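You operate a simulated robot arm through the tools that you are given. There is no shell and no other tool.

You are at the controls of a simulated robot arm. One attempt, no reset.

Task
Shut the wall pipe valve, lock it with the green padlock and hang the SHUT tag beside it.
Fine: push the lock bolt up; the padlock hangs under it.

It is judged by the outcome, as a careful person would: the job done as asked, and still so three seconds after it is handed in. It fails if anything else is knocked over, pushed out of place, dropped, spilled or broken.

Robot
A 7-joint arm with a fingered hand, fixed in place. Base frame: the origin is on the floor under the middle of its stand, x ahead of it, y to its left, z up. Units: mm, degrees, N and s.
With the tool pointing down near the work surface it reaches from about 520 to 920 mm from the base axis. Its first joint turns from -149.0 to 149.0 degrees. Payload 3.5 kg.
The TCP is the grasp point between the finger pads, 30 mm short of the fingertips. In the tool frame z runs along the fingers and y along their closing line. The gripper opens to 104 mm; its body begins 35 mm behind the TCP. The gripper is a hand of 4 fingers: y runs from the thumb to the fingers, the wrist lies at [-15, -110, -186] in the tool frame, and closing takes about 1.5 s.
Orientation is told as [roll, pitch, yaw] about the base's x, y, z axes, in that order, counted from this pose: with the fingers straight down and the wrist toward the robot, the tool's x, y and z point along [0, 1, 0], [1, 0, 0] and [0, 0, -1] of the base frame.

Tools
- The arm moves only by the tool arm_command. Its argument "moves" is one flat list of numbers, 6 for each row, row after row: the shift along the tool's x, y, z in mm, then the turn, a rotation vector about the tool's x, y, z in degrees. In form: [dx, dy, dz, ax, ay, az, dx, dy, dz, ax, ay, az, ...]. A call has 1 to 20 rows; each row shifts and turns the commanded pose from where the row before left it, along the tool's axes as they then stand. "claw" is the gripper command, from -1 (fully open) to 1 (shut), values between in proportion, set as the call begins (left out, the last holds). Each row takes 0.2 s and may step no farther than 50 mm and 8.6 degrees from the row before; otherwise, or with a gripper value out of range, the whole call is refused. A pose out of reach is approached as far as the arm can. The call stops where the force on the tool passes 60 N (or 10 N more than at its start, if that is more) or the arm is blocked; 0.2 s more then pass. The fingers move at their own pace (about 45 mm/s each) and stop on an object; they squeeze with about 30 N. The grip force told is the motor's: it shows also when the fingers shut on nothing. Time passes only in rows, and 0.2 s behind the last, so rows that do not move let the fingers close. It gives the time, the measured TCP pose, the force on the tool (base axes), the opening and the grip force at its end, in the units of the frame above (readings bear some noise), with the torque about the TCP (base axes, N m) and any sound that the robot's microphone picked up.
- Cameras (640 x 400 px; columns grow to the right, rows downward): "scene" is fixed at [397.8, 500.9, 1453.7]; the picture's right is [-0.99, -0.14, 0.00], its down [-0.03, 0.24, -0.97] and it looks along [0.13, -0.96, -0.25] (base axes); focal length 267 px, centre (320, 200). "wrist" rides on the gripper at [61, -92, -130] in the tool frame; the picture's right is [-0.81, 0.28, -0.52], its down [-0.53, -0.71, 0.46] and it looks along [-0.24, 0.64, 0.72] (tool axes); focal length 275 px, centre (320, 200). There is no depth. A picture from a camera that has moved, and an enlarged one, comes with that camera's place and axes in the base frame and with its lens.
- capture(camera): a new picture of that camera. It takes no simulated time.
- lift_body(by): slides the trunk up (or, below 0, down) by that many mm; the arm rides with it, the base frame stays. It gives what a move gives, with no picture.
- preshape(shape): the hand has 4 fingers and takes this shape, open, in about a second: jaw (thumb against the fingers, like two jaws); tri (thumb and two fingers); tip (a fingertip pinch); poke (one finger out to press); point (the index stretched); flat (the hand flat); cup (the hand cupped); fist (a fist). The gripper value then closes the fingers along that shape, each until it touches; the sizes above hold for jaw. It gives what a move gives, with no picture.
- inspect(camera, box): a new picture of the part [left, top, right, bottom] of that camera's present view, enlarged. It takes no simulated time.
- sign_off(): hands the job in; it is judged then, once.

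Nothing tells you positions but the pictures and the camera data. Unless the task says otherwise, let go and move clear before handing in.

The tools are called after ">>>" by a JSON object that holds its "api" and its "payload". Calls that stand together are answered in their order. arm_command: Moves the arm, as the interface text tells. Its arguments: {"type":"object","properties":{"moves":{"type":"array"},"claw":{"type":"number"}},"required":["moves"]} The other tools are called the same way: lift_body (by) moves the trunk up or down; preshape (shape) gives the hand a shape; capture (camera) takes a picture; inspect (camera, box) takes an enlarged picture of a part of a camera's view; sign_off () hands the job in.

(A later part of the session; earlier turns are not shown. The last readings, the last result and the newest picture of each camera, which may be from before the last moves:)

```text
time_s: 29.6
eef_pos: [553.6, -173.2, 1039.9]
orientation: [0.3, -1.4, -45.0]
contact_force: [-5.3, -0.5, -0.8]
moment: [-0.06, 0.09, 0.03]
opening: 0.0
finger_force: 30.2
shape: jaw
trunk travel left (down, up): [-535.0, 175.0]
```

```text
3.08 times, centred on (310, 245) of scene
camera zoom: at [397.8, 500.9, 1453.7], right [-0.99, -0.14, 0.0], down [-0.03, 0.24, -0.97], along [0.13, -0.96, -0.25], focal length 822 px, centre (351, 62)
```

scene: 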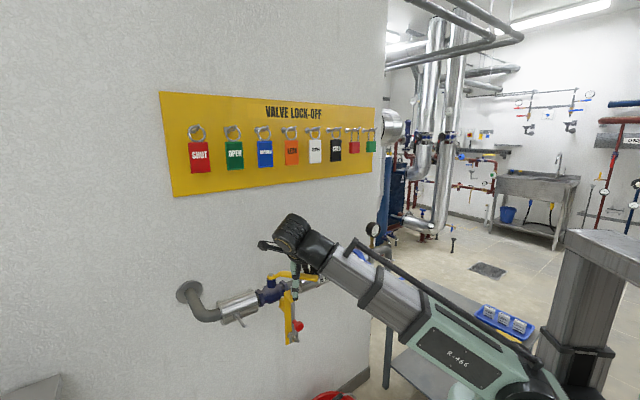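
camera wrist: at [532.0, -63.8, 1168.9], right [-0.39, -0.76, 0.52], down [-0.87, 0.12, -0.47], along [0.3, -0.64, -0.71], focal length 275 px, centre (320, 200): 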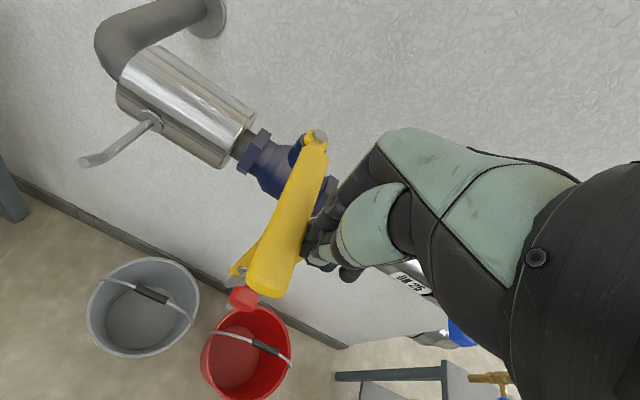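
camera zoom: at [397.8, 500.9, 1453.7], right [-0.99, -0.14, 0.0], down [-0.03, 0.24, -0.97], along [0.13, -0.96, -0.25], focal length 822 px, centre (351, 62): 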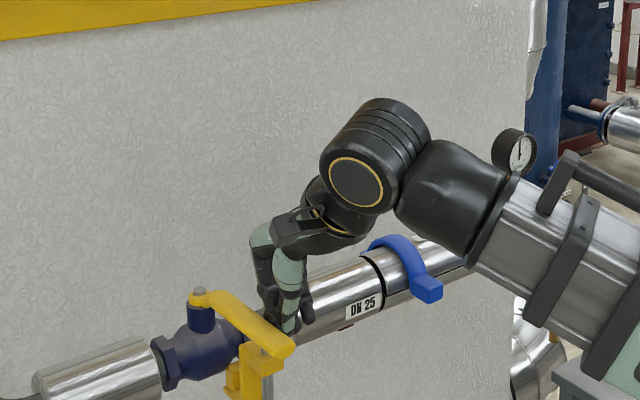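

>>> {"api": "arm_command", "payload": {"moves": [6, -1, 0, 0, 0, 0, 6, -1, 0, 0, 0, 0, 4, 0, 0, 0, 0, 0, 3, 0, 0, 0, 0, 0, 3, 0, 0, 0, 0, 0, 3, 0, 0, 0, 0, 0, 3, 0, 0, 0, 0, 0, 0, 0, 0, 0, 0, 0]}}

>>> {"api": "capture", "payload": {"camera": "wrist"}}

>>> {"api": "inspect", "payload": {"camera": "scene", "box": [240, 180, 380, 310]}}

```text
time_s: 30.7
eef_pos: [559.8, -167.4, 1041.0]
orientation: [-0.7, -1.4, -45.7]
contact_force: [-26.3, -29.1, 3.8]
moment: [-0.17, 0.14, -0.32]
opening: 0.0
finger_force: 30.4
shape: jaw
trunk travel left (down, up): [-535.0, 175.0]
stopped in row 5: the force on the tool passed its limit at 62 N (the readings are from after the stop); the commanded pose is now the measured one
```

```text
taken
camera wrist: at [539.5, -55.1, 1167.8], right [-0.39, -0.75, 0.53], down [-0.88, 0.13, -0.47], along [0.28, -0.65, -0.71], focal length 275 px, centre (320, 200)
```

wrist: 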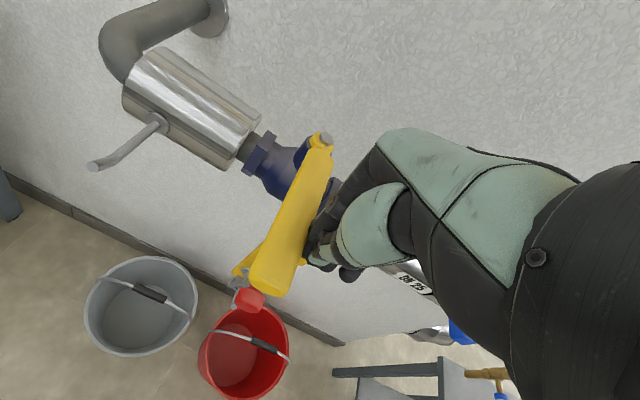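

```text
3.08 times, centred on (310, 245) of scene
camera zoom: at [397.8, 500.9, 1453.7], right [-0.99, -0.14, 0.0], down [-0.03, 0.24, -0.97], along [0.13, -0.96, -0.25], focal length 822 px, centre (351, 62)
```

zoom: 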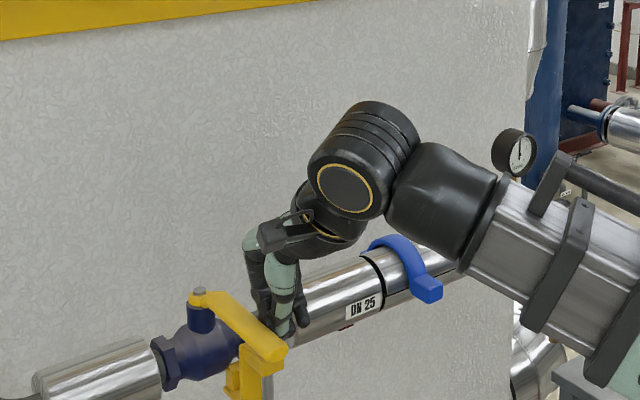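

It stopped firmly at 62 N, so the handle appears to be at its shut stop. I'll back the hand away to the right and look.

>>> {"api": "arm_command", "payload": {"moves": [-10, 0, 0, 0, 0, 0, -20, 0, 0, 0, 0, 0, -25, 0, 0, 0, 0, 0, -25, 0, 0, 0, 0, 0, 0, 0, -20, 0, 0, 0, 0, 0, -20, 0, 0, 0, 0, 0, 0, 0, 0, 0]}}

>>> {"api": "capture", "payload": {"camera": "wrist"}}

>>> {"api": "inspect", "payload": {"camera": "scene", "box": [220, 240, 348, 360]}}

```text
time_s: 32.3
eef_pos: [506.9, -216.4, 1077.8]
orientation: [-0.5, -1.4, -45.2]
contact_force: [1.2, 0.4, 0.2]
moment: [0.0, 0.0, -0.01]
opening: 0.1
finger_force: 29.4
shape: jaw
trunk travel left (down, up): [-535.0, 175.0]
```

```text
taken
camera wrist: at [485.4, -105.2, 1205.6], right [-0.39, -0.75, 0.53], down [-0.88, 0.12, -0.47], along [0.29, -0.65, -0.71], focal length 275 px, centre (320, 200)
```

wrist: 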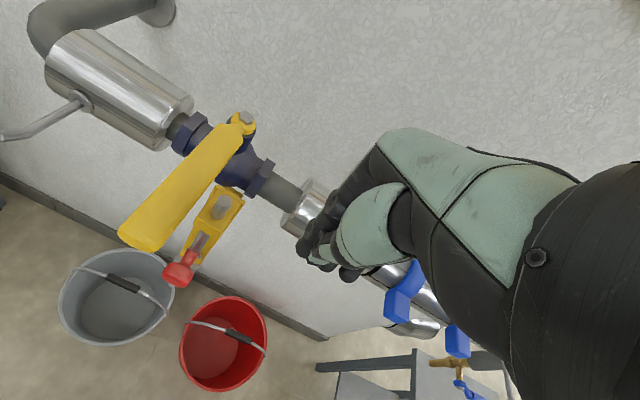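

```text
3.33 times, centred on (284, 300) of scene
camera zoom: at [397.8, 500.9, 1453.7], right [-0.99, -0.14, 0.0], down [-0.03, 0.24, -0.97], along [0.13, -0.96, -0.25], focal length 890 px, centre (440, -133)
```

zoom: 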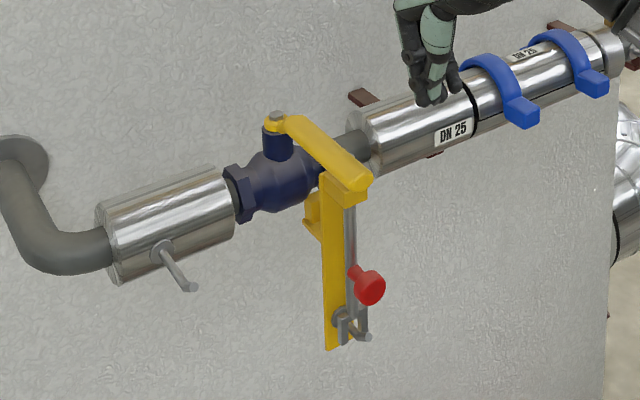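

The handle now stands square to the pipe, at about 89–90°, which is shut. Next is the bolt: I plan to reach the red knob from the front with the fingers pointing at the wall, closing sideways, so I'll go up clear of the handle and turn into that pose.

>>> {"api": "arm_command", "payload": {"moves": [0, 0, -34, 0, 0, 0, 0, 0, -34, 0, 0, 0, 0, 0, -34, 0, 0, 0, 31, 7, 0, 0, 0, 0, 31, 7, 0, 0, 0, 0, 31, 7, 0, 0, 0, 0, 31, 7, 0, 0, 0, 0, 0, 0, 0, 0, 0, 0], "claw": -1}}

```text
time_s: 34.1
eef_pos: [614.5, -147.9, 1179.4]
orientation: [-0.5, -1.4, -45.3]
contact_force: [0.2, -0.1, -0.5]
moment: [0.0, 0.0, 0.0]
opening: 103.8
finger_force: 0.1
shape: jaw
trunk travel left (down, up): [-535.0, 175.0]
```

>>> {"api": "arm_command", "payload": {"moves": [0, 0, 0, -4.6, 4.6, 4.6, 0, 0, 0, -4.6, 4.6, 4.6, 0, 0, 0, -4.6, 4.6, 4.6, 0, 0, 0, -4.6, 4.6, 4.6, 0, 0, 0, -4.6, 4.6, 4.6, 0, 0, 0, -4.6, 4.6, 4.6, 0, 0, 0, -4.6, 4.6, 4.6, 0, 0, 0, -4.6, 4.6, 4.6, 0, 0, 0, 0, 0, 0]}}

>>> {"api": "capture", "payload": {"camera": "scene"}}

```text
time_s: 36.1
eef_pos: [613.9, -146.4, 1181.3]
orientation: [49.2, -20.8, -93.9]
contact_force: [-1.1, -0.4, -0.5]
moment: [-0.02, -0.02, 0.05]
opening: 103.9
finger_force: 0.1
shape: jaw
trunk travel left (down, up): [-535.0, 175.0]
```

```text
taken
```

scene: 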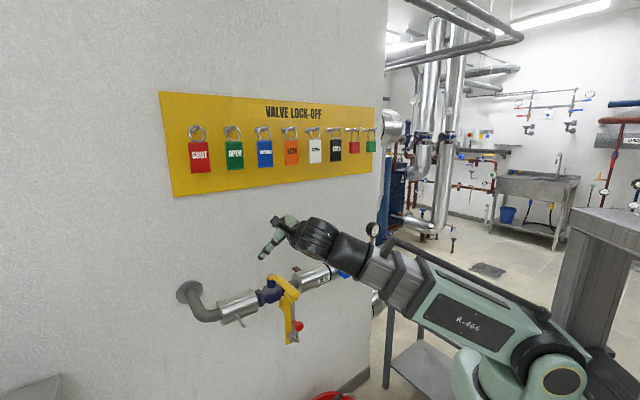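

The turn is working. I'll continue to the full pose (fingers toward the wall, thumb on the left).

>>> {"api": "arm_command", "payload": {"moves": [0, 0, 0, -4.6, 4.6, 4.6, 0, 0, 0, -4.6, 4.6, 4.6, 0, 0, 0, -4.6, 4.6, 4.6, 0, 0, 0, -4.6, 4.6, 4.6, 0, 0, 0, -4.6, 4.6, 4.6, 0, 0, 0, -4.6, 4.6, 4.6, 0, 0, 0, -4.6, 4.6, 4.6, 0, 0, 0, 0, 0, 0]}}

>>> {"api": "capture", "payload": {"camera": "scene"}}

>>> {"api": "capture", "payload": {"camera": "wrist"}}

```text
time_s: 37.9
eef_pos: [614.1, -147.9, 1180.8]
orientation: [91.2, -0.9, -135.1]
contact_force: [-0.2, 0.2, -0.4]
moment: [0.01, -0.02, 0.0]
opening: 103.9
finger_force: 0.2
shape: jaw
trunk travel left (down, up): [-535.0, 175.0]
```

```text
taken
```

scene: 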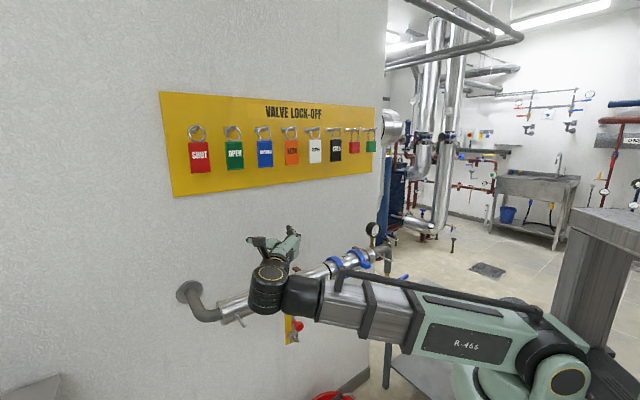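

```text
taken
camera wrist: at [588.0, 11.0, 1239.0], right [-0.56, 0.15, -0.82], down [0.83, 0.17, -0.53], along [0.06, -0.97, -0.22], focal length 275 px, centre (320, 200)
```

wrist: 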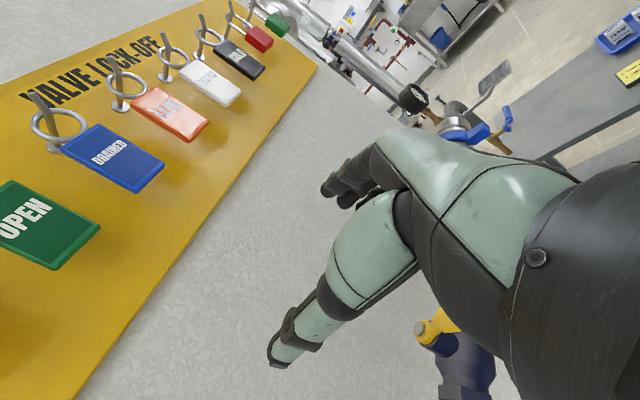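

The pose is reached cleanly. I'll pull straight back from the wall, then lower the trunk to bring the hand in front of the knob.

>>> {"api": "arm_command", "payload": {"moves": [0, 0, -25, 0, 0, 0, 0, 0, -25, 0, 0, 0, 0, 0, -25, 0, 0, 0, 0, 0, -25, 0, 0, 0, 0, 0, 0, 0, 0, 0]}}

```text
time_s: 39.1
eef_pos: [544.9, -78.9, 1178.8]
orientation: [91.0, -0.8, -135.0]
contact_force: [0.0, -0.3, 0.0]
moment: [-0.01, -0.02, 0.01]
opening: 104.0
finger_force: 0.0
shape: jaw
trunk travel left (down, up): [-535.0, 175.0]
```

>>> {"api": "arm_command", "payload": {"moves": [0, 0, -15, 0, 0, 0, 0, 0, 0, 0, 0, 0]}}

>>> {"api": "lift_body", "payload": {"by": -220}}

>>> {"api": "capture", "payload": {"camera": "scene"}}

>>> {"api": "capture", "payload": {"camera": "wrist"}}

```text
time_s: 39.7
eef_pos: [532.4, -67.5, 1179.9]
orientation: [91.1, -0.9, -135.1]
contact_force: [0.2, -0.5, 0.1]
moment: [-0.04, -0.01, 0.0]
opening: 103.6
finger_force: 0.1
shape: jaw
trunk travel left (down, up): [-535.0, 175.0]
```

```text
time_s: 42.0
eef_pos: [533.4, -65.8, 959.5]
orientation: [91.1, -0.8, -135.1]
contact_force: [-1.2, 0.1, 0.2]
moment: [0.04, -0.01, 0.0]
opening: 103.9
finger_force: 0.0
shape: jaw
trunk travel left (down, up): [-315.0, 395.0]
```

```text
taken
```

scene: 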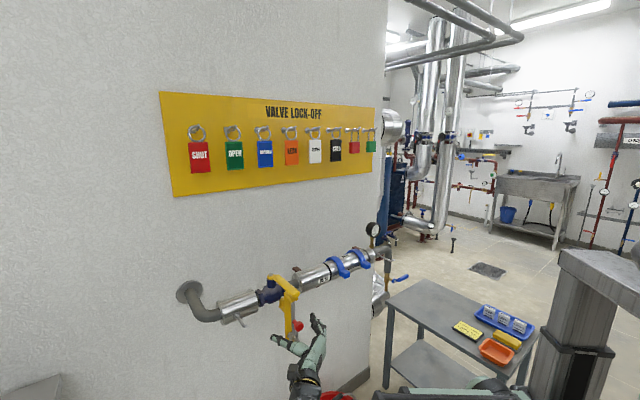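

```text
taken
camera wrist: at [507.1, 92.0, 1017.1], right [-0.56, 0.15, -0.82], down [0.83, 0.17, -0.53], along [0.06, -0.97, -0.22], focal length 275 px, centre (320, 200)
```

wrist: 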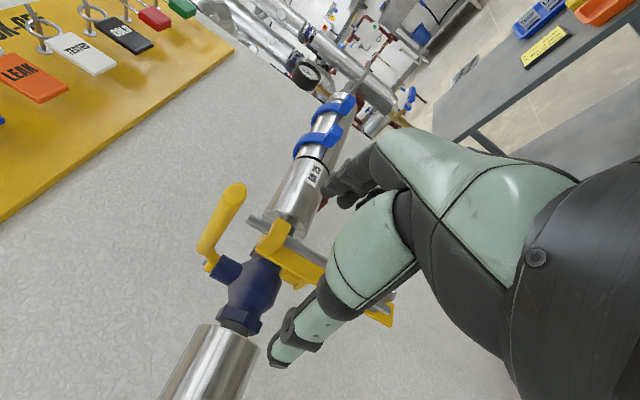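

>>> {"api": "inspect", "payload": {"camera": "scene", "box": [240, 260, 360, 400]}}

>>> {"api": "inspect", "payload": {"camera": "wrist", "box": [180, 170, 420, 380]}}

```text
2.86 times, centred on (300, 330) of scene
camera zoom: at [397.8, 500.9, 1453.7], right [-0.99, -0.14, 0.0], down [-0.03, 0.24, -0.97], along [0.13, -0.96, -0.25], focal length 763 px, centre (377, -171)
```

zoom: 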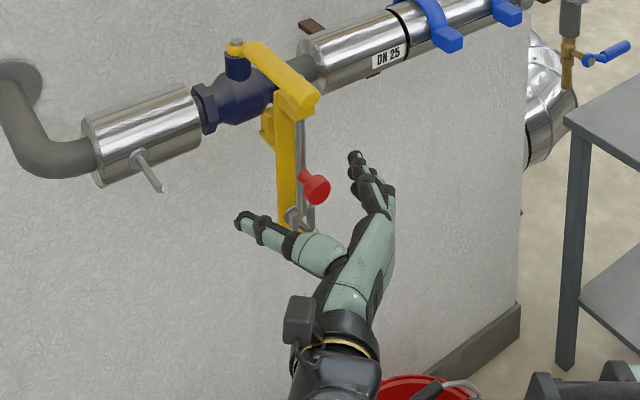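

```text
1.90 times, centred on (300, 275) of wrist
camera zoom: at [507.1, 92.0, 1017.1], right [-0.56, 0.15, -0.82], down [0.83, 0.17, -0.53], along [0.06, -0.97, -0.22], focal length 524 px, centre (358, 57)
```

zoom: 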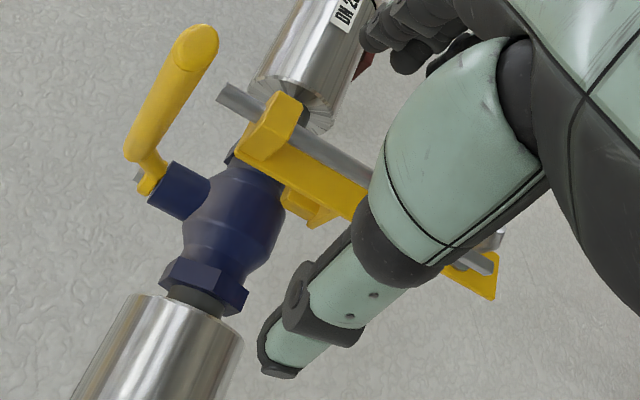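

The knob head is at about w=274, d=509, z=893, with the peg tip below it at z≈836. I'll line up in front of it with the jaw open.

>>> {"api": "arm_command", "payload": {"moves": [-16, 14.2, 0, 0, 0, 0, -16, 14.2, 0, 0, 0, 0, -16, 14.2, 0, 0, 0, 0, -16, 14.2, 0, 0, 0, 0, 0, 0, 0, 0, 0, 0]}}

>>> {"api": "capture", "payload": {"camera": "wrist"}}

>>> {"api": "inspect", "payload": {"camera": "scene", "box": [240, 260, 360, 400]}}

```text
time_s: 43.2
eef_pos: [494.8, -108.8, 899.8]
orientation: [90.8, -1.0, -135.1]
contact_force: [0.8, 0.0, 0.0]
moment: [-0.01, 0.02, 0.02]
opening: 103.9
finger_force: 0.0
shape: jaw
out of reach, approached as far as the arm can: row 4
trunk travel left (down, up): [-315.0, 395.0]
```

```text
taken
camera wrist: at [469.1, 50.0, 957.6], right [-0.56, 0.15, -0.81], down [0.83, 0.17, -0.54], along [0.05, -0.97, -0.22], focal length 275 px, centre (320, 200)
```

wrist: 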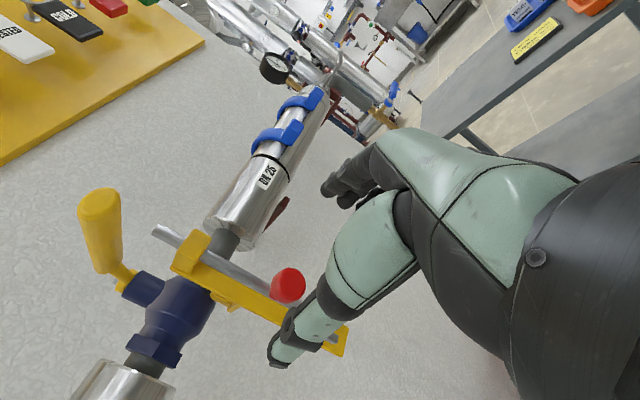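

```text
2.86 times, centred on (300, 330) of scene
camera zoom: at [397.8, 500.9, 1453.7], right [-0.99, -0.14, 0.0], down [-0.03, 0.24, -0.97], along [0.13, -0.96, -0.25], focal length 763 px, centre (377, -171)
```

zoom: 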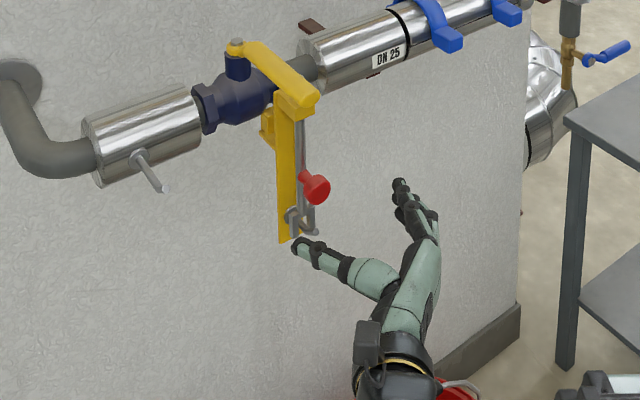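

Aligned: the knob reads w≈276, z≈891, and the hand is at w=273, z=900. I'll move straight in to straddle the knob.

>>> {"api": "arm_command", "payload": {"moves": [-1, -0.5, 18, 0, 0, 0, -1, -0.5, 18, 0, 0, 0, -1, -0.5, 17, 0, 0, 0, -1, -0.5, 17, 0, 0, 0, 0, 0, 0, 0, 0, 0]}}

>>> {"api": "capture", "payload": {"camera": "wrist"}}

>>> {"api": "inspect", "payload": {"camera": "scene", "box": [240, 260, 360, 400]}}

```text
time_s: 44.5
eef_pos: [544.2, -157.9, 904.3]
orientation: [90.7, -1.0, -135.1]
contact_force: [-0.2, -1.5, -0.1]
moment: [0.0, -0.02, -0.01]
opening: 103.5
finger_force: 0.2
shape: jaw
out of reach, approached as far as the arm can: row 3
trunk travel left (down, up): [-315.0, 395.0]
```

```text
taken
camera wrist: at [518.1, 1.6, 962.8], right [-0.56, 0.16, -0.81], down [0.82, 0.17, -0.54], along [0.05, -0.97, -0.22], focal length 275 px, centre (320, 200)
```

wrist: 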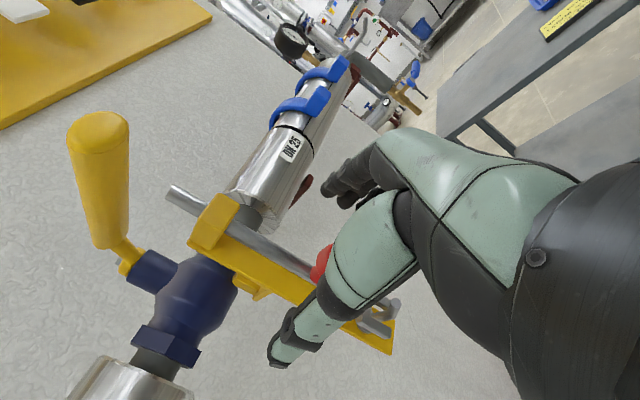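

```text
2.86 times, centred on (300, 330) of scene
camera zoom: at [397.8, 500.9, 1453.7], right [-0.99, -0.14, 0.0], down [-0.03, 0.24, -0.97], along [0.13, -0.96, -0.25], focal length 763 px, centre (377, -171)
```

zoom: 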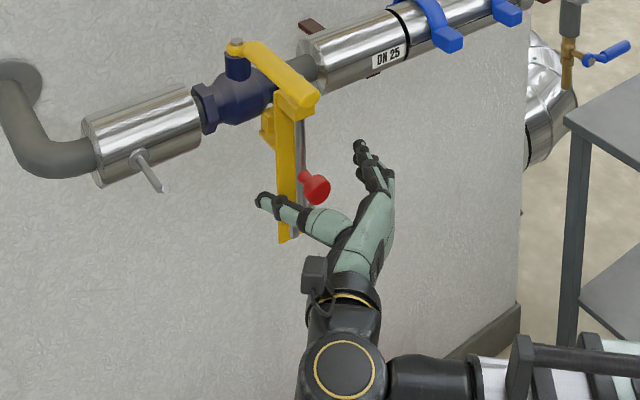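

TCP is 12 mm above the knob centre, so I'll drop the trunk slightly and then close the fingers.

>>> {"api": "lift_body", "payload": {"by": -9}}

>>> {"api": "arm_command", "payload": {"moves": [0, 0, 0, 0, 0, 0, 0, 0, 0, 0, 0, 0, 0, 0, 0, 0, 0, 0, 0, 0, 0, 0, 0, 0, 0, 0, 0, 0, 0, 0, 0, 0, 0, 0, 0, 0, 0, 0, 0, 0, 0, 0, 0, 0, 0, 0, 0, 0], "claw": 1}}

>>> {"api": "capture", "payload": {"camera": "wrist"}}

>>> {"api": "inspect", "payload": {"camera": "scene", "box": [240, 260, 360, 400]}}

```text
time_s: 45.0
eef_pos: [543.9, -156.6, 896.7]
orientation: [90.6, -1.1, -135.1]
contact_force: [0.0, -0.7, 0.5]
moment: [-0.02, 0.01, 0.01]
opening: 103.9
finger_force: 0.1
shape: jaw
trunk travel left (down, up): [-306.0, 404.0]
```

```text
time_s: 46.8
eef_pos: [544.8, -155.8, 895.5]
orientation: [90.7, -1.1, -135.0]
contact_force: [8.0, 0.1, 6.1]
moment: [-0.15, -0.13, 0.16]
opening: 16.9
finger_force: 29.9
shape: jaw
trunk travel left (down, up): [-306.0, 404.0]
```

```text
taken
camera wrist: at [518.5, 2.1, 954.0], right [-0.56, 0.15, -0.81], down [0.82, 0.17, -0.54], along [0.06, -0.97, -0.22], focal length 275 px, centre (320, 200)
```

wrist: 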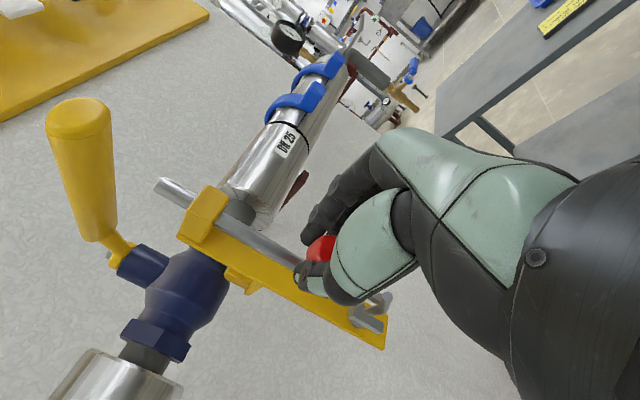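

```text
2.86 times, centred on (300, 330) of scene
camera zoom: at [397.8, 500.9, 1453.7], right [-0.99, -0.14, 0.0], down [-0.03, 0.24, -0.97], along [0.13, -0.96, -0.25], focal length 763 px, centre (377, -171)
```

zoom: 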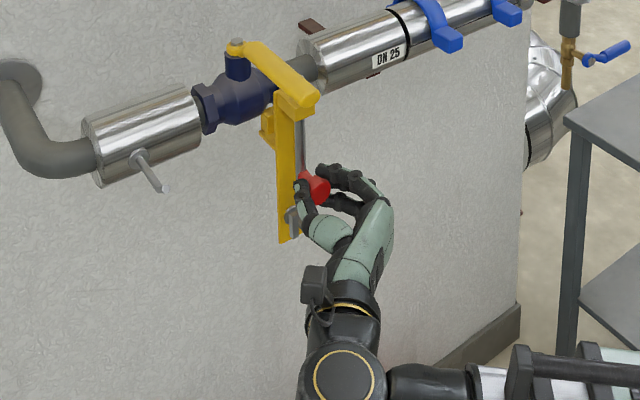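

The knob is held (opening 17 mm). Now I'll lift it up in small steps.

>>> {"api": "arm_command", "payload": {"moves": [8, 0, 0, 0, 0, 0, 8, 0, 0, 0, 0, 0, 8, 0, 0, 0, 0, 0, 0, 0, 0, 0, 0, 0]}}

>>> {"api": "inspect", "payload": {"camera": "scene", "box": [240, 260, 360, 400]}}

```text
time_s: 47.8
eef_pos: [544.6, -155.0, 919.7]
orientation: [90.7, -1.0, -135.1]
contact_force: [9.1, -4.6, -1.5]
moment: [-0.02, -0.04, 0.06]
opening: 16.3
finger_force: 30.6
shape: jaw
trunk travel left (down, up): [-306.0, 404.0]
```

```text
2.86 times, centred on (300, 330) of scene
camera zoom: at [397.8, 500.9, 1453.7], right [-0.99, -0.14, 0.0], down [-0.03, 0.24, -0.97], along [0.13, -0.96, -0.25], focal length 763 px, centre (377, -171)
```

zoom: 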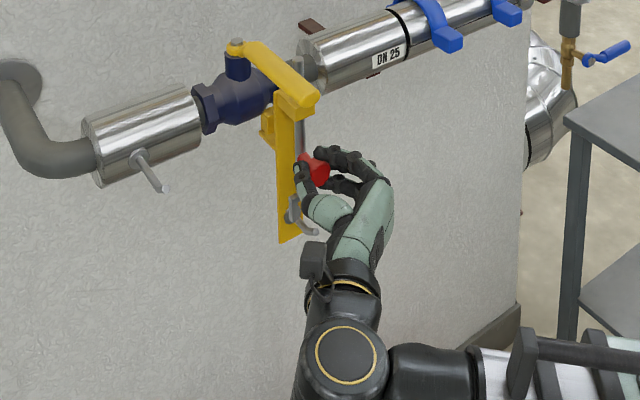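

The bolt is rising with the knob. I'll continue up toward its end stop.

>>> {"api": "arm_command", "payload": {"moves": [7, 0, 0, 0, 0, 0, 7, 0, 0, 0, 0, 0, 5, 0, 0, 0, 0, 0, 4, 0, 0, 0, 0, 0, 0, 0, 0, 0, 0, 0]}}

>>> {"api": "inspect", "payload": {"camera": "scene", "box": [240, 250, 360, 390]}}

>>> {"api": "capture", "payload": {"camera": "wrist"}}

```text
time_s: 49.0
eef_pos: [545.4, -155.3, 942.6]
orientation: [90.6, -1.1, -135.1]
contact_force: [5.8, -4.5, -0.9]
moment: [-0.02, -0.02, 0.08]
opening: 16.5
finger_force: 29.9
shape: jaw
trunk travel left (down, up): [-306.0, 404.0]
```

```text
2.86 times, centred on (300, 320) of scene
camera zoom: at [397.8, 500.9, 1453.7], right [-0.99, -0.14, 0.0], down [-0.03, 0.24, -0.97], along [0.13, -0.96, -0.25], focal length 763 px, centre (377, -143)
```

zoom: 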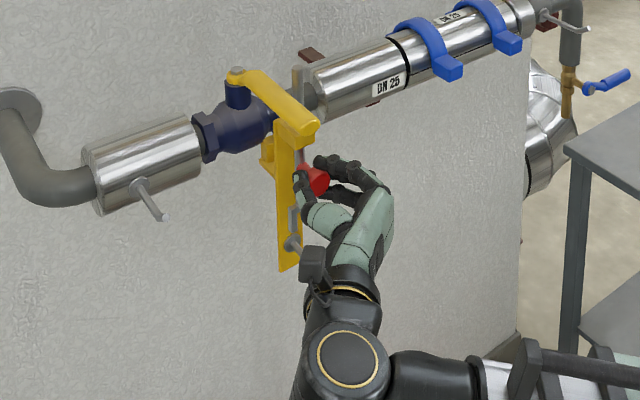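

```text
taken
camera wrist: at [518.7, 2.6, 1000.8], right [-0.56, 0.15, -0.81], down [0.82, 0.17, -0.54], along [0.05, -0.97, -0.22], focal length 275 px, centre (320, 200)
```

wrist: 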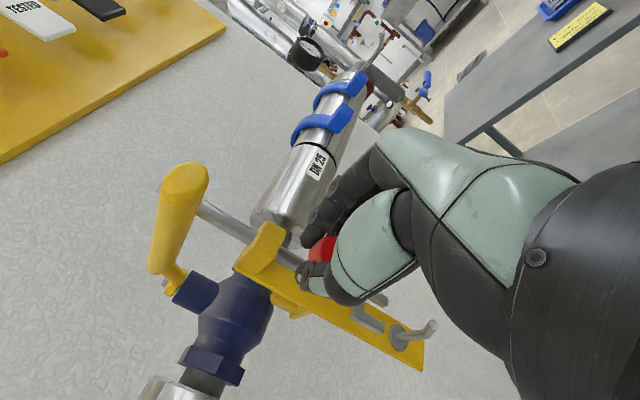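

>>> {"api": "arm_command", "payload": {"moves": [3, 0, 0, 0, 0, 0, 3, 0, 0, 0, 0, 0, 3, 0, 0, 0, 0, 0, 3, 0, 0, 0, 0, 0, 0, 0, 0, 0, 0, 0]}}

>>> {"api": "capture", "payload": {"camera": "wrist"}}

>>> {"api": "inspect", "payload": {"camera": "scene", "box": [240, 250, 360, 390]}}

```text
time_s: 50.2
eef_pos: [542.7, -155.8, 956.6]
orientation: [90.8, -1.0, -135.2]
contact_force: [-6.0, -6.8, -2.8]
moment: [-0.06, 0.16, -0.22]
opening: 13.0
finger_force: 30.0
shape: jaw
trunk travel left (down, up): [-306.0, 404.0]
```

```text
taken
camera wrist: at [517.0, 2.3, 1014.5], right [-0.56, 0.15, -0.81], down [0.83, 0.17, -0.54], along [0.05, -0.97, -0.22], focal length 275 px, centre (320, 200)
```

wrist: 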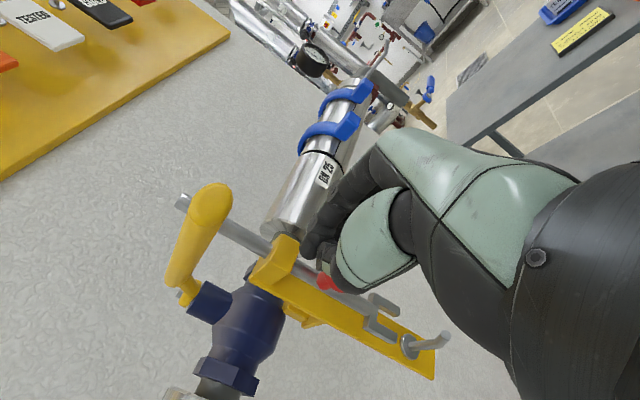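

```text
2.86 times, centred on (300, 320) of scene
camera zoom: at [397.8, 500.9, 1453.7], right [-0.99, -0.14, 0.0], down [-0.03, 0.24, -0.97], along [0.13, -0.96, -0.25], focal length 763 px, centre (377, -143)
```

zoom: 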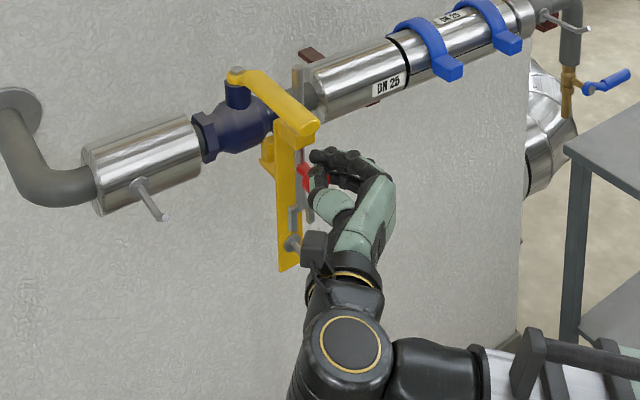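

The hand slid on the knob, so the bolt is at its upper stop with its top at z≈1047, above the handle. I'll open the fingers and see whether it stays up.

>>> {"api": "arm_command", "payload": {"moves": [0, 0, 0, 0, 0, 0, 0, 0, 0, 0, 0, 0, 0, 0, 0, 0, 0, 0, 0, 0, 0, 0, 0, 0, 0, 0, 0, 0, 0, 0, 0, 0, 0, 0, 0, 0], "claw": -1}}

>>> {"api": "capture", "payload": {"camera": "wrist"}}

>>> {"api": "inspect", "payload": {"camera": "scene", "box": [240, 250, 360, 390]}}

```text
time_s: 51.6
eef_pos: [545.1, -156.0, 953.7]
orientation: [90.7, -1.0, -135.1]
contact_force: [-0.9, 0.1, 0.6]
moment: [0.02, -0.01, 0.0]
opening: 103.6
finger_force: 0.1
shape: jaw
trunk travel left (down, up): [-306.0, 404.0]
```

```text
taken
camera wrist: at [518.0, 3.3, 1013.0], right [-0.56, 0.15, -0.81], down [0.82, 0.17, -0.54], along [0.05, -0.97, -0.22], focal length 275 px, centre (320, 200)
```

wrist: 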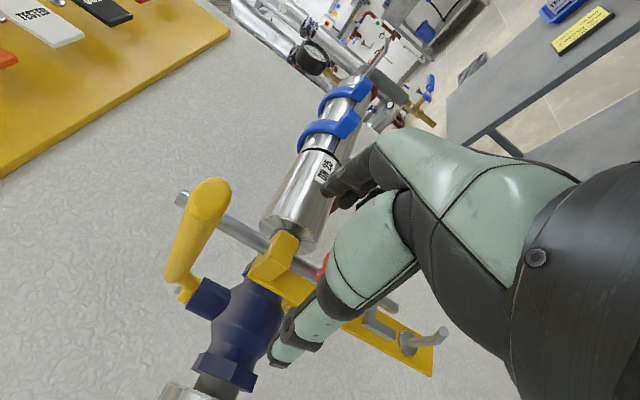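

```text
2.86 times, centred on (300, 320) of scene
camera zoom: at [397.8, 500.9, 1453.7], right [-0.99, -0.14, 0.0], down [-0.03, 0.24, -0.97], along [0.13, -0.96, -0.25], focal length 763 px, centre (377, -143)
```

zoom: 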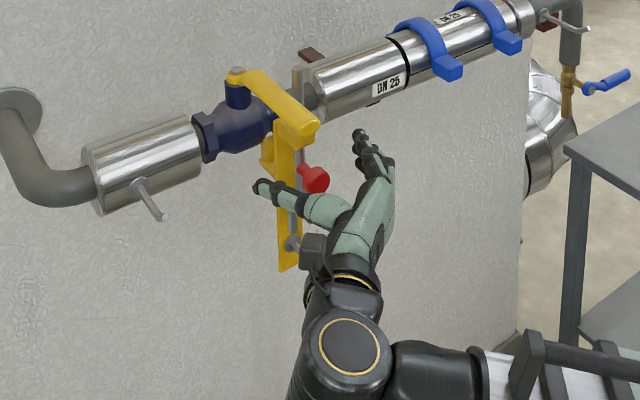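

The bolt stays up on its own, raised about 48 mm and standing beside the handle, and the peg below is now bare. I'll retract straight back, then raise the trunk for the green padlock.

>>> {"api": "arm_command", "payload": {"moves": [0, 0, -22, 0, 0, 0, 0, 0, -22, 0, 0, 0, 0, -10, -21, 0, 0, 0, 0, -10, 0, 0, 0, 0, 0, 0, 0, 0, 0, 0]}}

>>> {"api": "capture", "payload": {"camera": "wrist"}}

>>> {"api": "inspect", "payload": {"camera": "scene", "box": [240, 250, 360, 390]}}

```text
time_s: 52.8
eef_pos: [513.3, -96.2, 953.1]
orientation: [90.7, -1.0, -135.1]
contact_force: [-0.1, -0.1, -0.2]
moment: [0.01, 0.02, 0.0]
opening: 103.1
finger_force: 0.0
shape: jaw
trunk travel left (down, up): [-306.0, 404.0]
```

```text
taken
camera wrist: at [487.5, 63.1, 1011.3], right [-0.56, 0.15, -0.81], down [0.82, 0.17, -0.54], along [0.05, -0.97, -0.22], focal length 275 px, centre (320, 200)
```

wrist: 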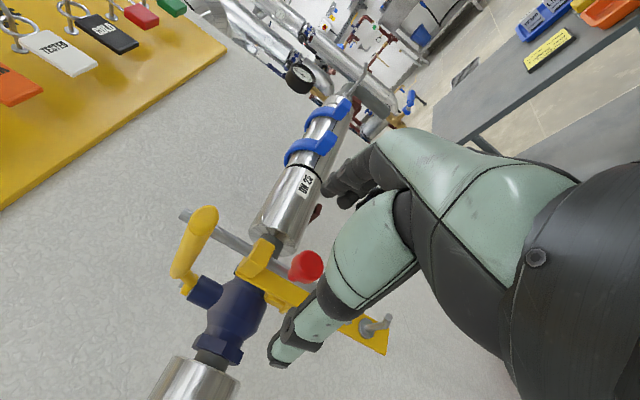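

```text
2.86 times, centred on (300, 320) of scene
camera zoom: at [397.8, 500.9, 1453.7], right [-0.99, -0.14, 0.0], down [-0.03, 0.24, -0.97], along [0.13, -0.96, -0.25], focal length 763 px, centre (377, -143)
```

zoom: 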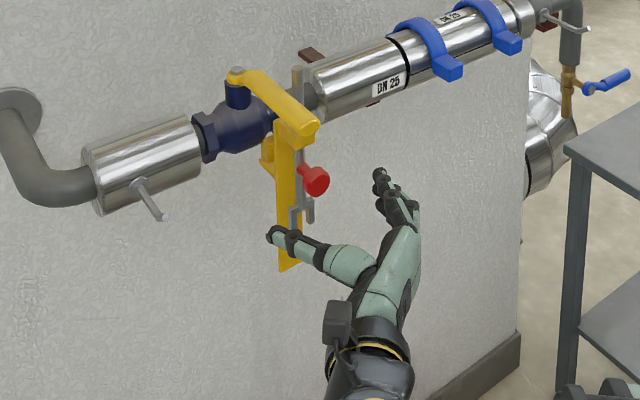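

>>> {"api": "inspect", "payload": {"camera": "wrist", "box": [160, 180, 420, 380]}}

>>> {"api": "lift_body", "payload": {"by": 390}}

>>> {"api": "capture", "payload": {"camera": "scene"}}

>>> {"api": "capture", "payload": {"camera": "wrist"}}

```text
2.00 times, centred on (290, 280) of wrist
camera zoom: at [487.5, 63.1, 1011.3], right [-0.56, 0.15, -0.81], down [0.82, 0.17, -0.54], along [0.05, -0.97, -0.22], focal length 551 px, centre (380, 40)
```

zoom: 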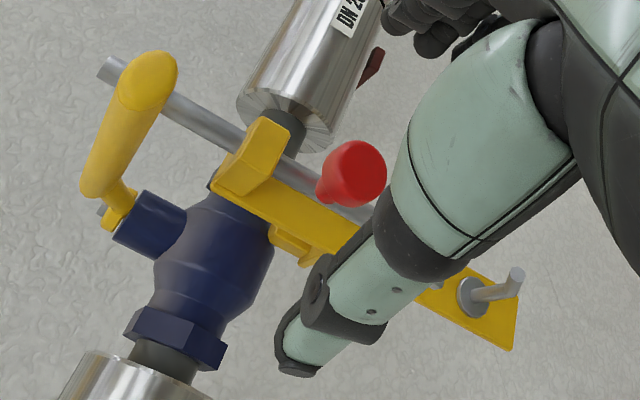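

```text
time_s: 56.6
eef_pos: [514.1, -95.0, 1342.7]
orientation: [90.6, -1.0, -135.2]
contact_force: [0.1, 0.4, 0.1]
moment: [0.03, 0.01, -0.02]
opening: 103.9
finger_force: 0.1
shape: jaw
trunk travel left (down, up): [-696.0, 14.0]
```

```text
taken
```

scene: 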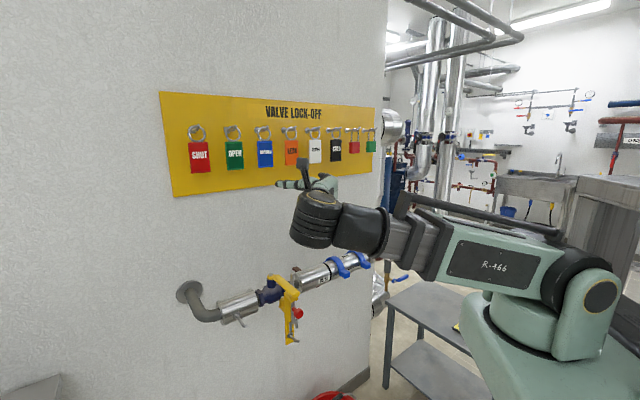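

```text
taken
camera wrist: at [487.5, 63.0, 1401.3], right [-0.56, 0.15, -0.81], down [0.82, 0.17, -0.54], along [0.05, -0.97, -0.22], focal length 275 px, centre (320, 200)
```

wrist: 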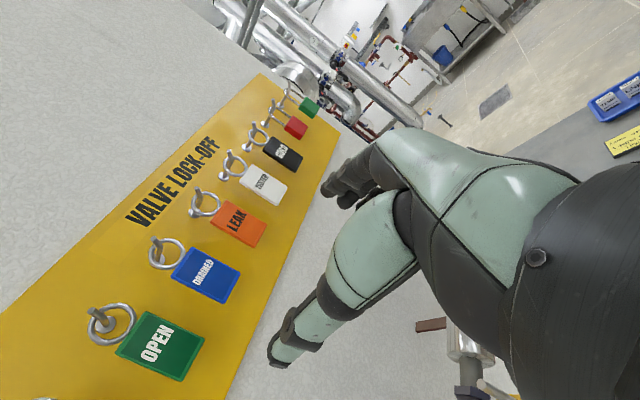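

The pegs have upturned tips. The bracket peg runs from about (w=275, d=563, z=825) to a tip at d=514, z≈836. Now I'll travel right in front of the board toward the green padlock.

>>> {"api": "arm_command", "payload": {"moves": [0, 0, 38, 0, 0, 0, 0, 0, 38, 0, 0, 0, 0, 0, 38, 0, 0, 0, 0, 0, 38, 0, 0, 0, 0, 0, 38, 0, 0, 0, 0, 39, 0, 0, 0, 0, 0, 39, 0, 0, 0, 0, 0, 39, 0, 0, 0, 0, 0, 39, 0, 0, 0, 0, 0, 39, 0, 0, 0, 0, 0, 39, 0, 0, 0, 0, 0, 39, 0, 0, 0, 0, 0, 0, 0, 0, 0, 0]}}

>>> {"api": "capture", "payload": {"camera": "scene"}}

>>> {"api": "capture", "payload": {"camera": "wrist"}}

```text
time_s: 59.4
eef_pos: [455.1, -421.6, 1348.8]
orientation: [90.8, -1.0, -135.1]
contact_force: [-0.6, 0.3, 0.6]
moment: [0.02, 0.0, 0.02]
opening: 104.1
finger_force: 0.1
shape: jaw
trunk travel left (down, up): [-696.0, 14.0]
```

```text
taken
```

scene: 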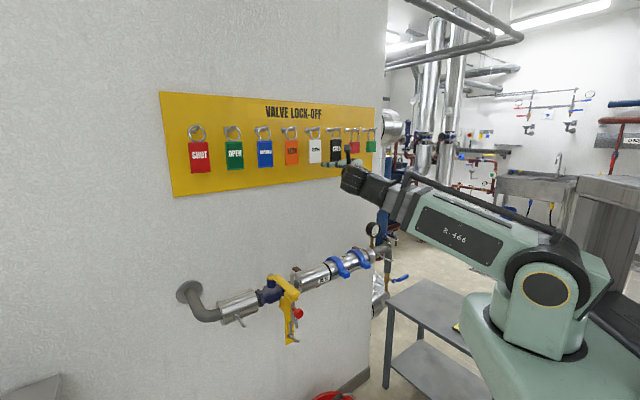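

```text
taken
camera wrist: at [428.6, -263.5, 1407.2], right [-0.56, 0.15, -0.81], down [0.82, 0.17, -0.54], along [0.05, -0.97, -0.22], focal length 275 px, centre (320, 200)
```

wrist: 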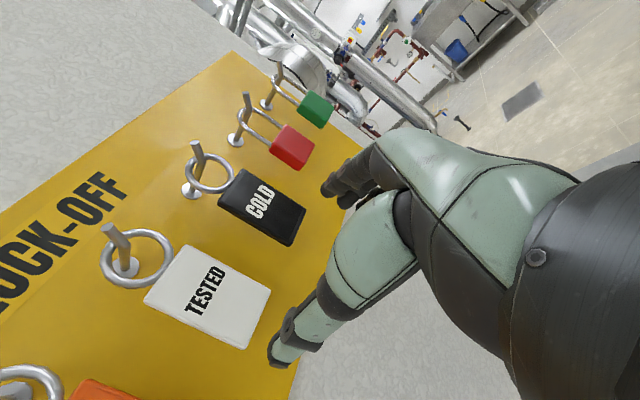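

>>> {"api": "arm_command", "payload": {"moves": [2, 39, 0, 0, 0, 0, 2, 39, 0, 0, 0, 0, 2, 39, 0, 0, 0, 0, 2, 39, 0, 0, 0, 0, 2, 39, 0, 0, 0, 0, 0, 0, 0, 0, 0, 0], "claw": -0.3}}

>>> {"api": "capture", "payload": {"camera": "wrist"}}

>>> {"api": "inspect", "payload": {"camera": "scene", "box": [300, 100, 420, 220]}}

```text
time_s: 60.8
eef_pos: [315.6, -559.0, 1364.8]
orientation: [90.8, -1.0, -134.9]
contact_force: [-0.6, 0.1, 0.3]
moment: [-0.01, 0.04, -0.05]
opening: 68.1
finger_force: 0.0
shape: jaw
trunk travel left (down, up): [-696.0, 14.0]
```

```text
taken
camera wrist: at [289.5, -400.2, 1422.7], right [-0.56, 0.15, -0.81], down [0.82, 0.17, -0.54], along [0.05, -0.97, -0.22], focal length 275 px, centre (320, 200)
```

wrist: 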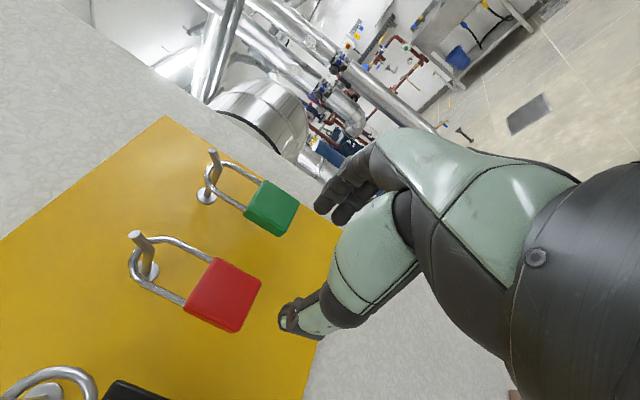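

```text
3.33 times, centred on (360, 160) of scene
camera zoom: at [397.8, 500.9, 1453.7], right [-0.99, -0.14, 0.0], down [-0.03, 0.24, -0.97], along [0.13, -0.96, -0.25], focal length 890 px, centre (187, 333)
```

zoom: 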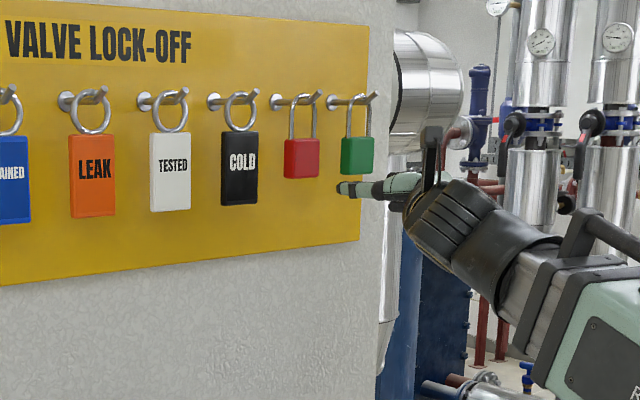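

>>> {"api": "inspect", "payload": {"camera": "wrist", "box": [100, 130, 320, 350]}}

```text
1.82 times, centred on (210, 240) of wrist
camera zoom: at [289.5, -400.2, 1422.7], right [-0.56, 0.15, -0.81], down [0.82, 0.17, -0.54], along [0.05, -0.97, -0.22], focal length 500 px, centre (520, 127)
```

zoom: 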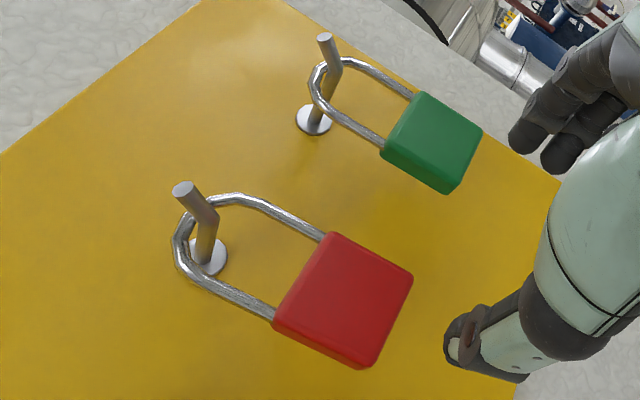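

I have a clear view of the green padlock: body about 46 mm wide, at w≈-245, d≈722–730, z≈1396. I'll line up in front of it with the jaw partly open.

>>> {"api": "arm_command", "payload": {"moves": [13, 25, 0, 0, 0, 0, 13, 25, 0, 0, 0, 0, 14, 24, 0, 0, 0, 0, 0, 0, 15, 0, 0, 0, 0, 0, 15, 0, 0, 0, 0, 0, 0, 0, 0, 0]}}

>>> {"api": "capture", "payload": {"camera": "wrist"}}

>>> {"api": "inspect", "payload": {"camera": "scene", "box": [320, 100, 420, 200]}}

```text
time_s: 62.2
eef_pos: [285.8, -633.0, 1407.1]
orientation: [90.8, -1.0, -135.1]
contact_force: [0.4, -1.0, -0.2]
moment: [0.02, 0.02, 0.0]
opening: 67.8
finger_force: 0.1
shape: jaw
trunk travel left (down, up): [-696.0, 14.0]
```

```text
taken
camera wrist: at [260.2, -474.3, 1463.9], right [-0.56, 0.15, -0.81], down [0.82, 0.17, -0.54], along [0.05, -0.97, -0.22], focal length 275 px, centre (320, 200)
```

wrist: 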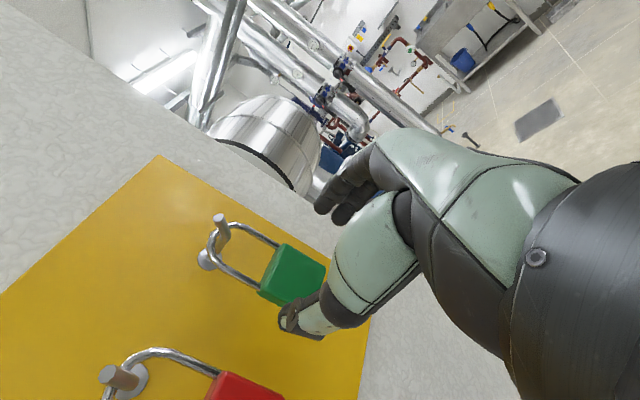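

```text
4.00 times, centred on (370, 150) of scene
camera zoom: at [397.8, 500.9, 1453.7], right [-0.99, -0.14, 0.0], down [-0.03, 0.24, -0.97], along [0.13, -0.96, -0.25], focal length 1068 px, centre (120, 400)
```

zoom: 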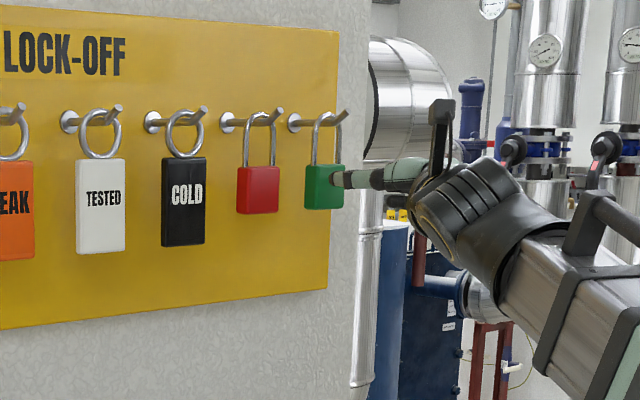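

The padlock is centred in the jaw to within a few mm. I'll advance toward it.

>>> {"api": "arm_command", "payload": {"moves": [0, 1.5, 18, 0, 0, 0, 0, 1.5, 18, 0, 0, 0, 0, 0, 14, 0, 0, 0, 0, 0, 0, 0, 0, 0]}}

>>> {"api": "capture", "payload": {"camera": "wrist"}}

>>> {"api": "inspect", "payload": {"camera": "scene", "box": [320, 100, 420, 200]}}

```text
time_s: 63.2
eef_pos: [319.9, -670.3, 1406.0]
orientation: [90.7, -1.0, -135.0]
contact_force: [-0.4, -0.1, -0.6]
moment: [-0.03, 0.03, 0.01]
opening: 67.9
finger_force: 0.1
shape: jaw
trunk travel left (down, up): [-696.0, 14.0]
```

```text
taken
camera wrist: at [293.3, -511.4, 1464.8], right [-0.56, 0.15, -0.81], down [0.82, 0.17, -0.54], along [0.05, -0.97, -0.22], focal length 275 px, centre (320, 200)
```

wrist: 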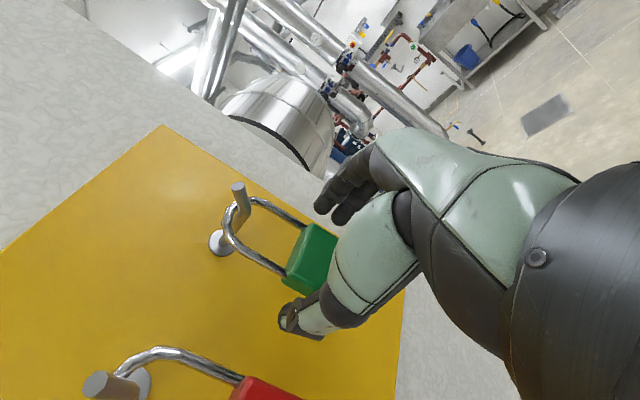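

```text
4.00 times, centred on (370, 150) of scene
camera zoom: at [397.8, 500.9, 1453.7], right [-0.99, -0.14, 0.0], down [-0.03, 0.24, -0.97], along [0.13, -0.96, -0.25], focal length 1068 px, centre (120, 400)
```

zoom: 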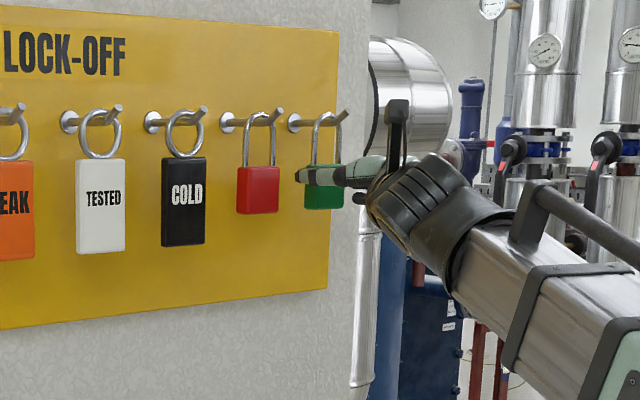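

>>> {"api": "arm_command", "payload": {"moves": [0, -1, 10, 0, 0, 0, 0, -1, 10, 0, 0, 0, 0, 0, 7, 0, 0, 0, 0, 0, 0, 0, 0, 0]}}

>>> {"api": "capture", "payload": {"camera": "wrist"}}

>>> {"api": "inspect", "payload": {"camera": "scene", "box": [320, 100, 420, 200]}}

```text
time_s: 64.2
eef_pos: [339.3, -687.6, 1407.9]
orientation: [90.6, -1.0, -135.2]
contact_force: [-0.2, 0.2, 0.2]
moment: [0.0, -0.02, -0.01]
opening: 68.0
finger_force: 0.2
shape: jaw
trunk travel left (down, up): [-696.0, 14.0]
```

```text
taken
camera wrist: at [312.9, -529.3, 1466.2], right [-0.56, 0.15, -0.81], down [0.82, 0.17, -0.54], along [0.05, -0.97, -0.22], focal length 275 px, centre (320, 200)
```

wrist: 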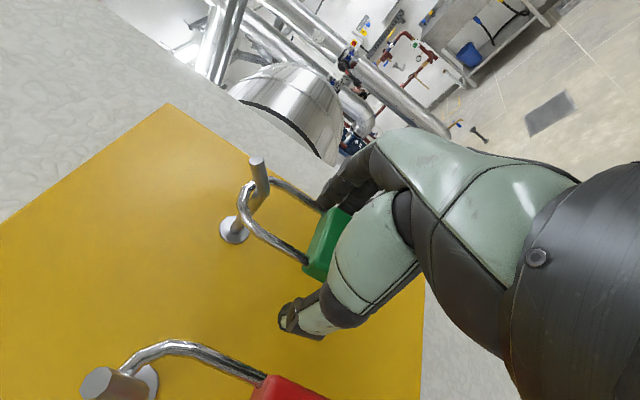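

```text
4.00 times, centred on (370, 150) of scene
camera zoom: at [397.8, 500.9, 1453.7], right [-0.99, -0.14, 0.0], down [-0.03, 0.24, -0.97], along [0.13, -0.96, -0.25], focal length 1068 px, centre (120, 400)
```

zoom: 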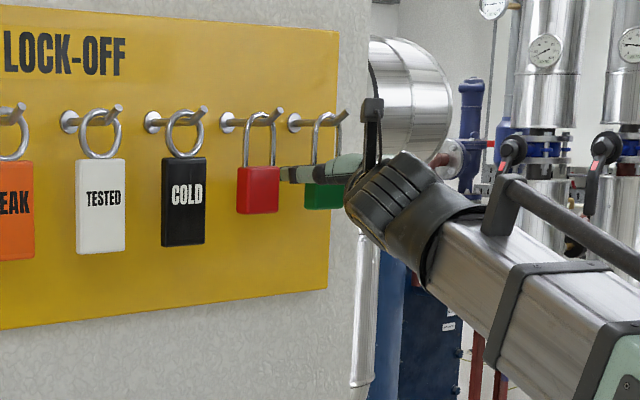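

>>> {"api": "arm_command", "payload": {"moves": [0, 0, 0, 0, 0, 0, 0, 0, 0, 0, 0, 0, 0, 0, 0, 0, 0, 0, 0, 0, 0, 0, 0, 0, 0, 0, 0, 0, 0, 0, 0, 0, 0, 0, 0, 0], "claw": 1}}

>>> {"api": "capture", "payload": {"camera": "wrist"}}

>>> {"api": "inspect", "payload": {"camera": "scene", "box": [320, 100, 420, 200]}}

```text
time_s: 65.6
eef_pos: [339.8, -687.4, 1407.9]
orientation: [90.7, -1.0, -134.9]
contact_force: [2.0, -0.2, 0.9]
moment: [0.01, 0.09, 0.01]
opening: 22.8
finger_force: 29.5
shape: jaw
trunk travel left (down, up): [-696.0, 14.0]
```

```text
taken
camera wrist: at [313.4, -529.3, 1466.2], right [-0.56, 0.15, -0.81], down [0.82, 0.17, -0.54], along [0.05, -0.97, -0.22], focal length 275 px, centre (320, 200)
```

wrist: 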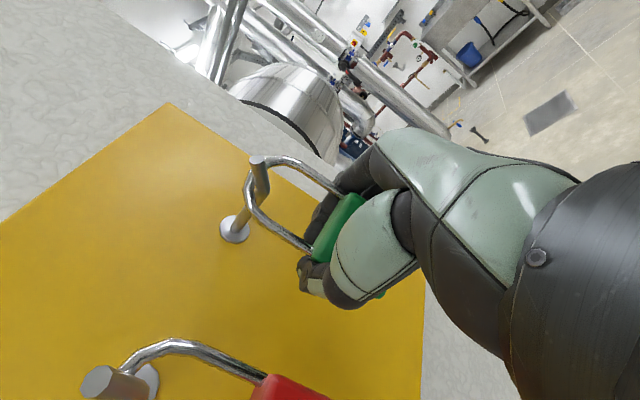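

```text
4.00 times, centred on (370, 150) of scene
camera zoom: at [397.8, 500.9, 1453.7], right [-0.99, -0.14, 0.0], down [-0.03, 0.24, -0.97], along [0.13, -0.96, -0.25], focal length 1068 px, centre (120, 400)
```

zoom: 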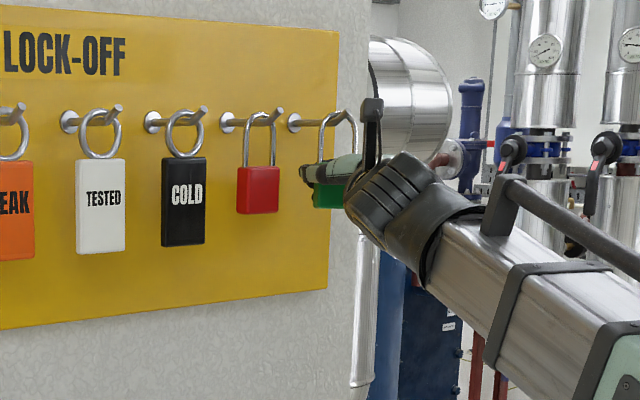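

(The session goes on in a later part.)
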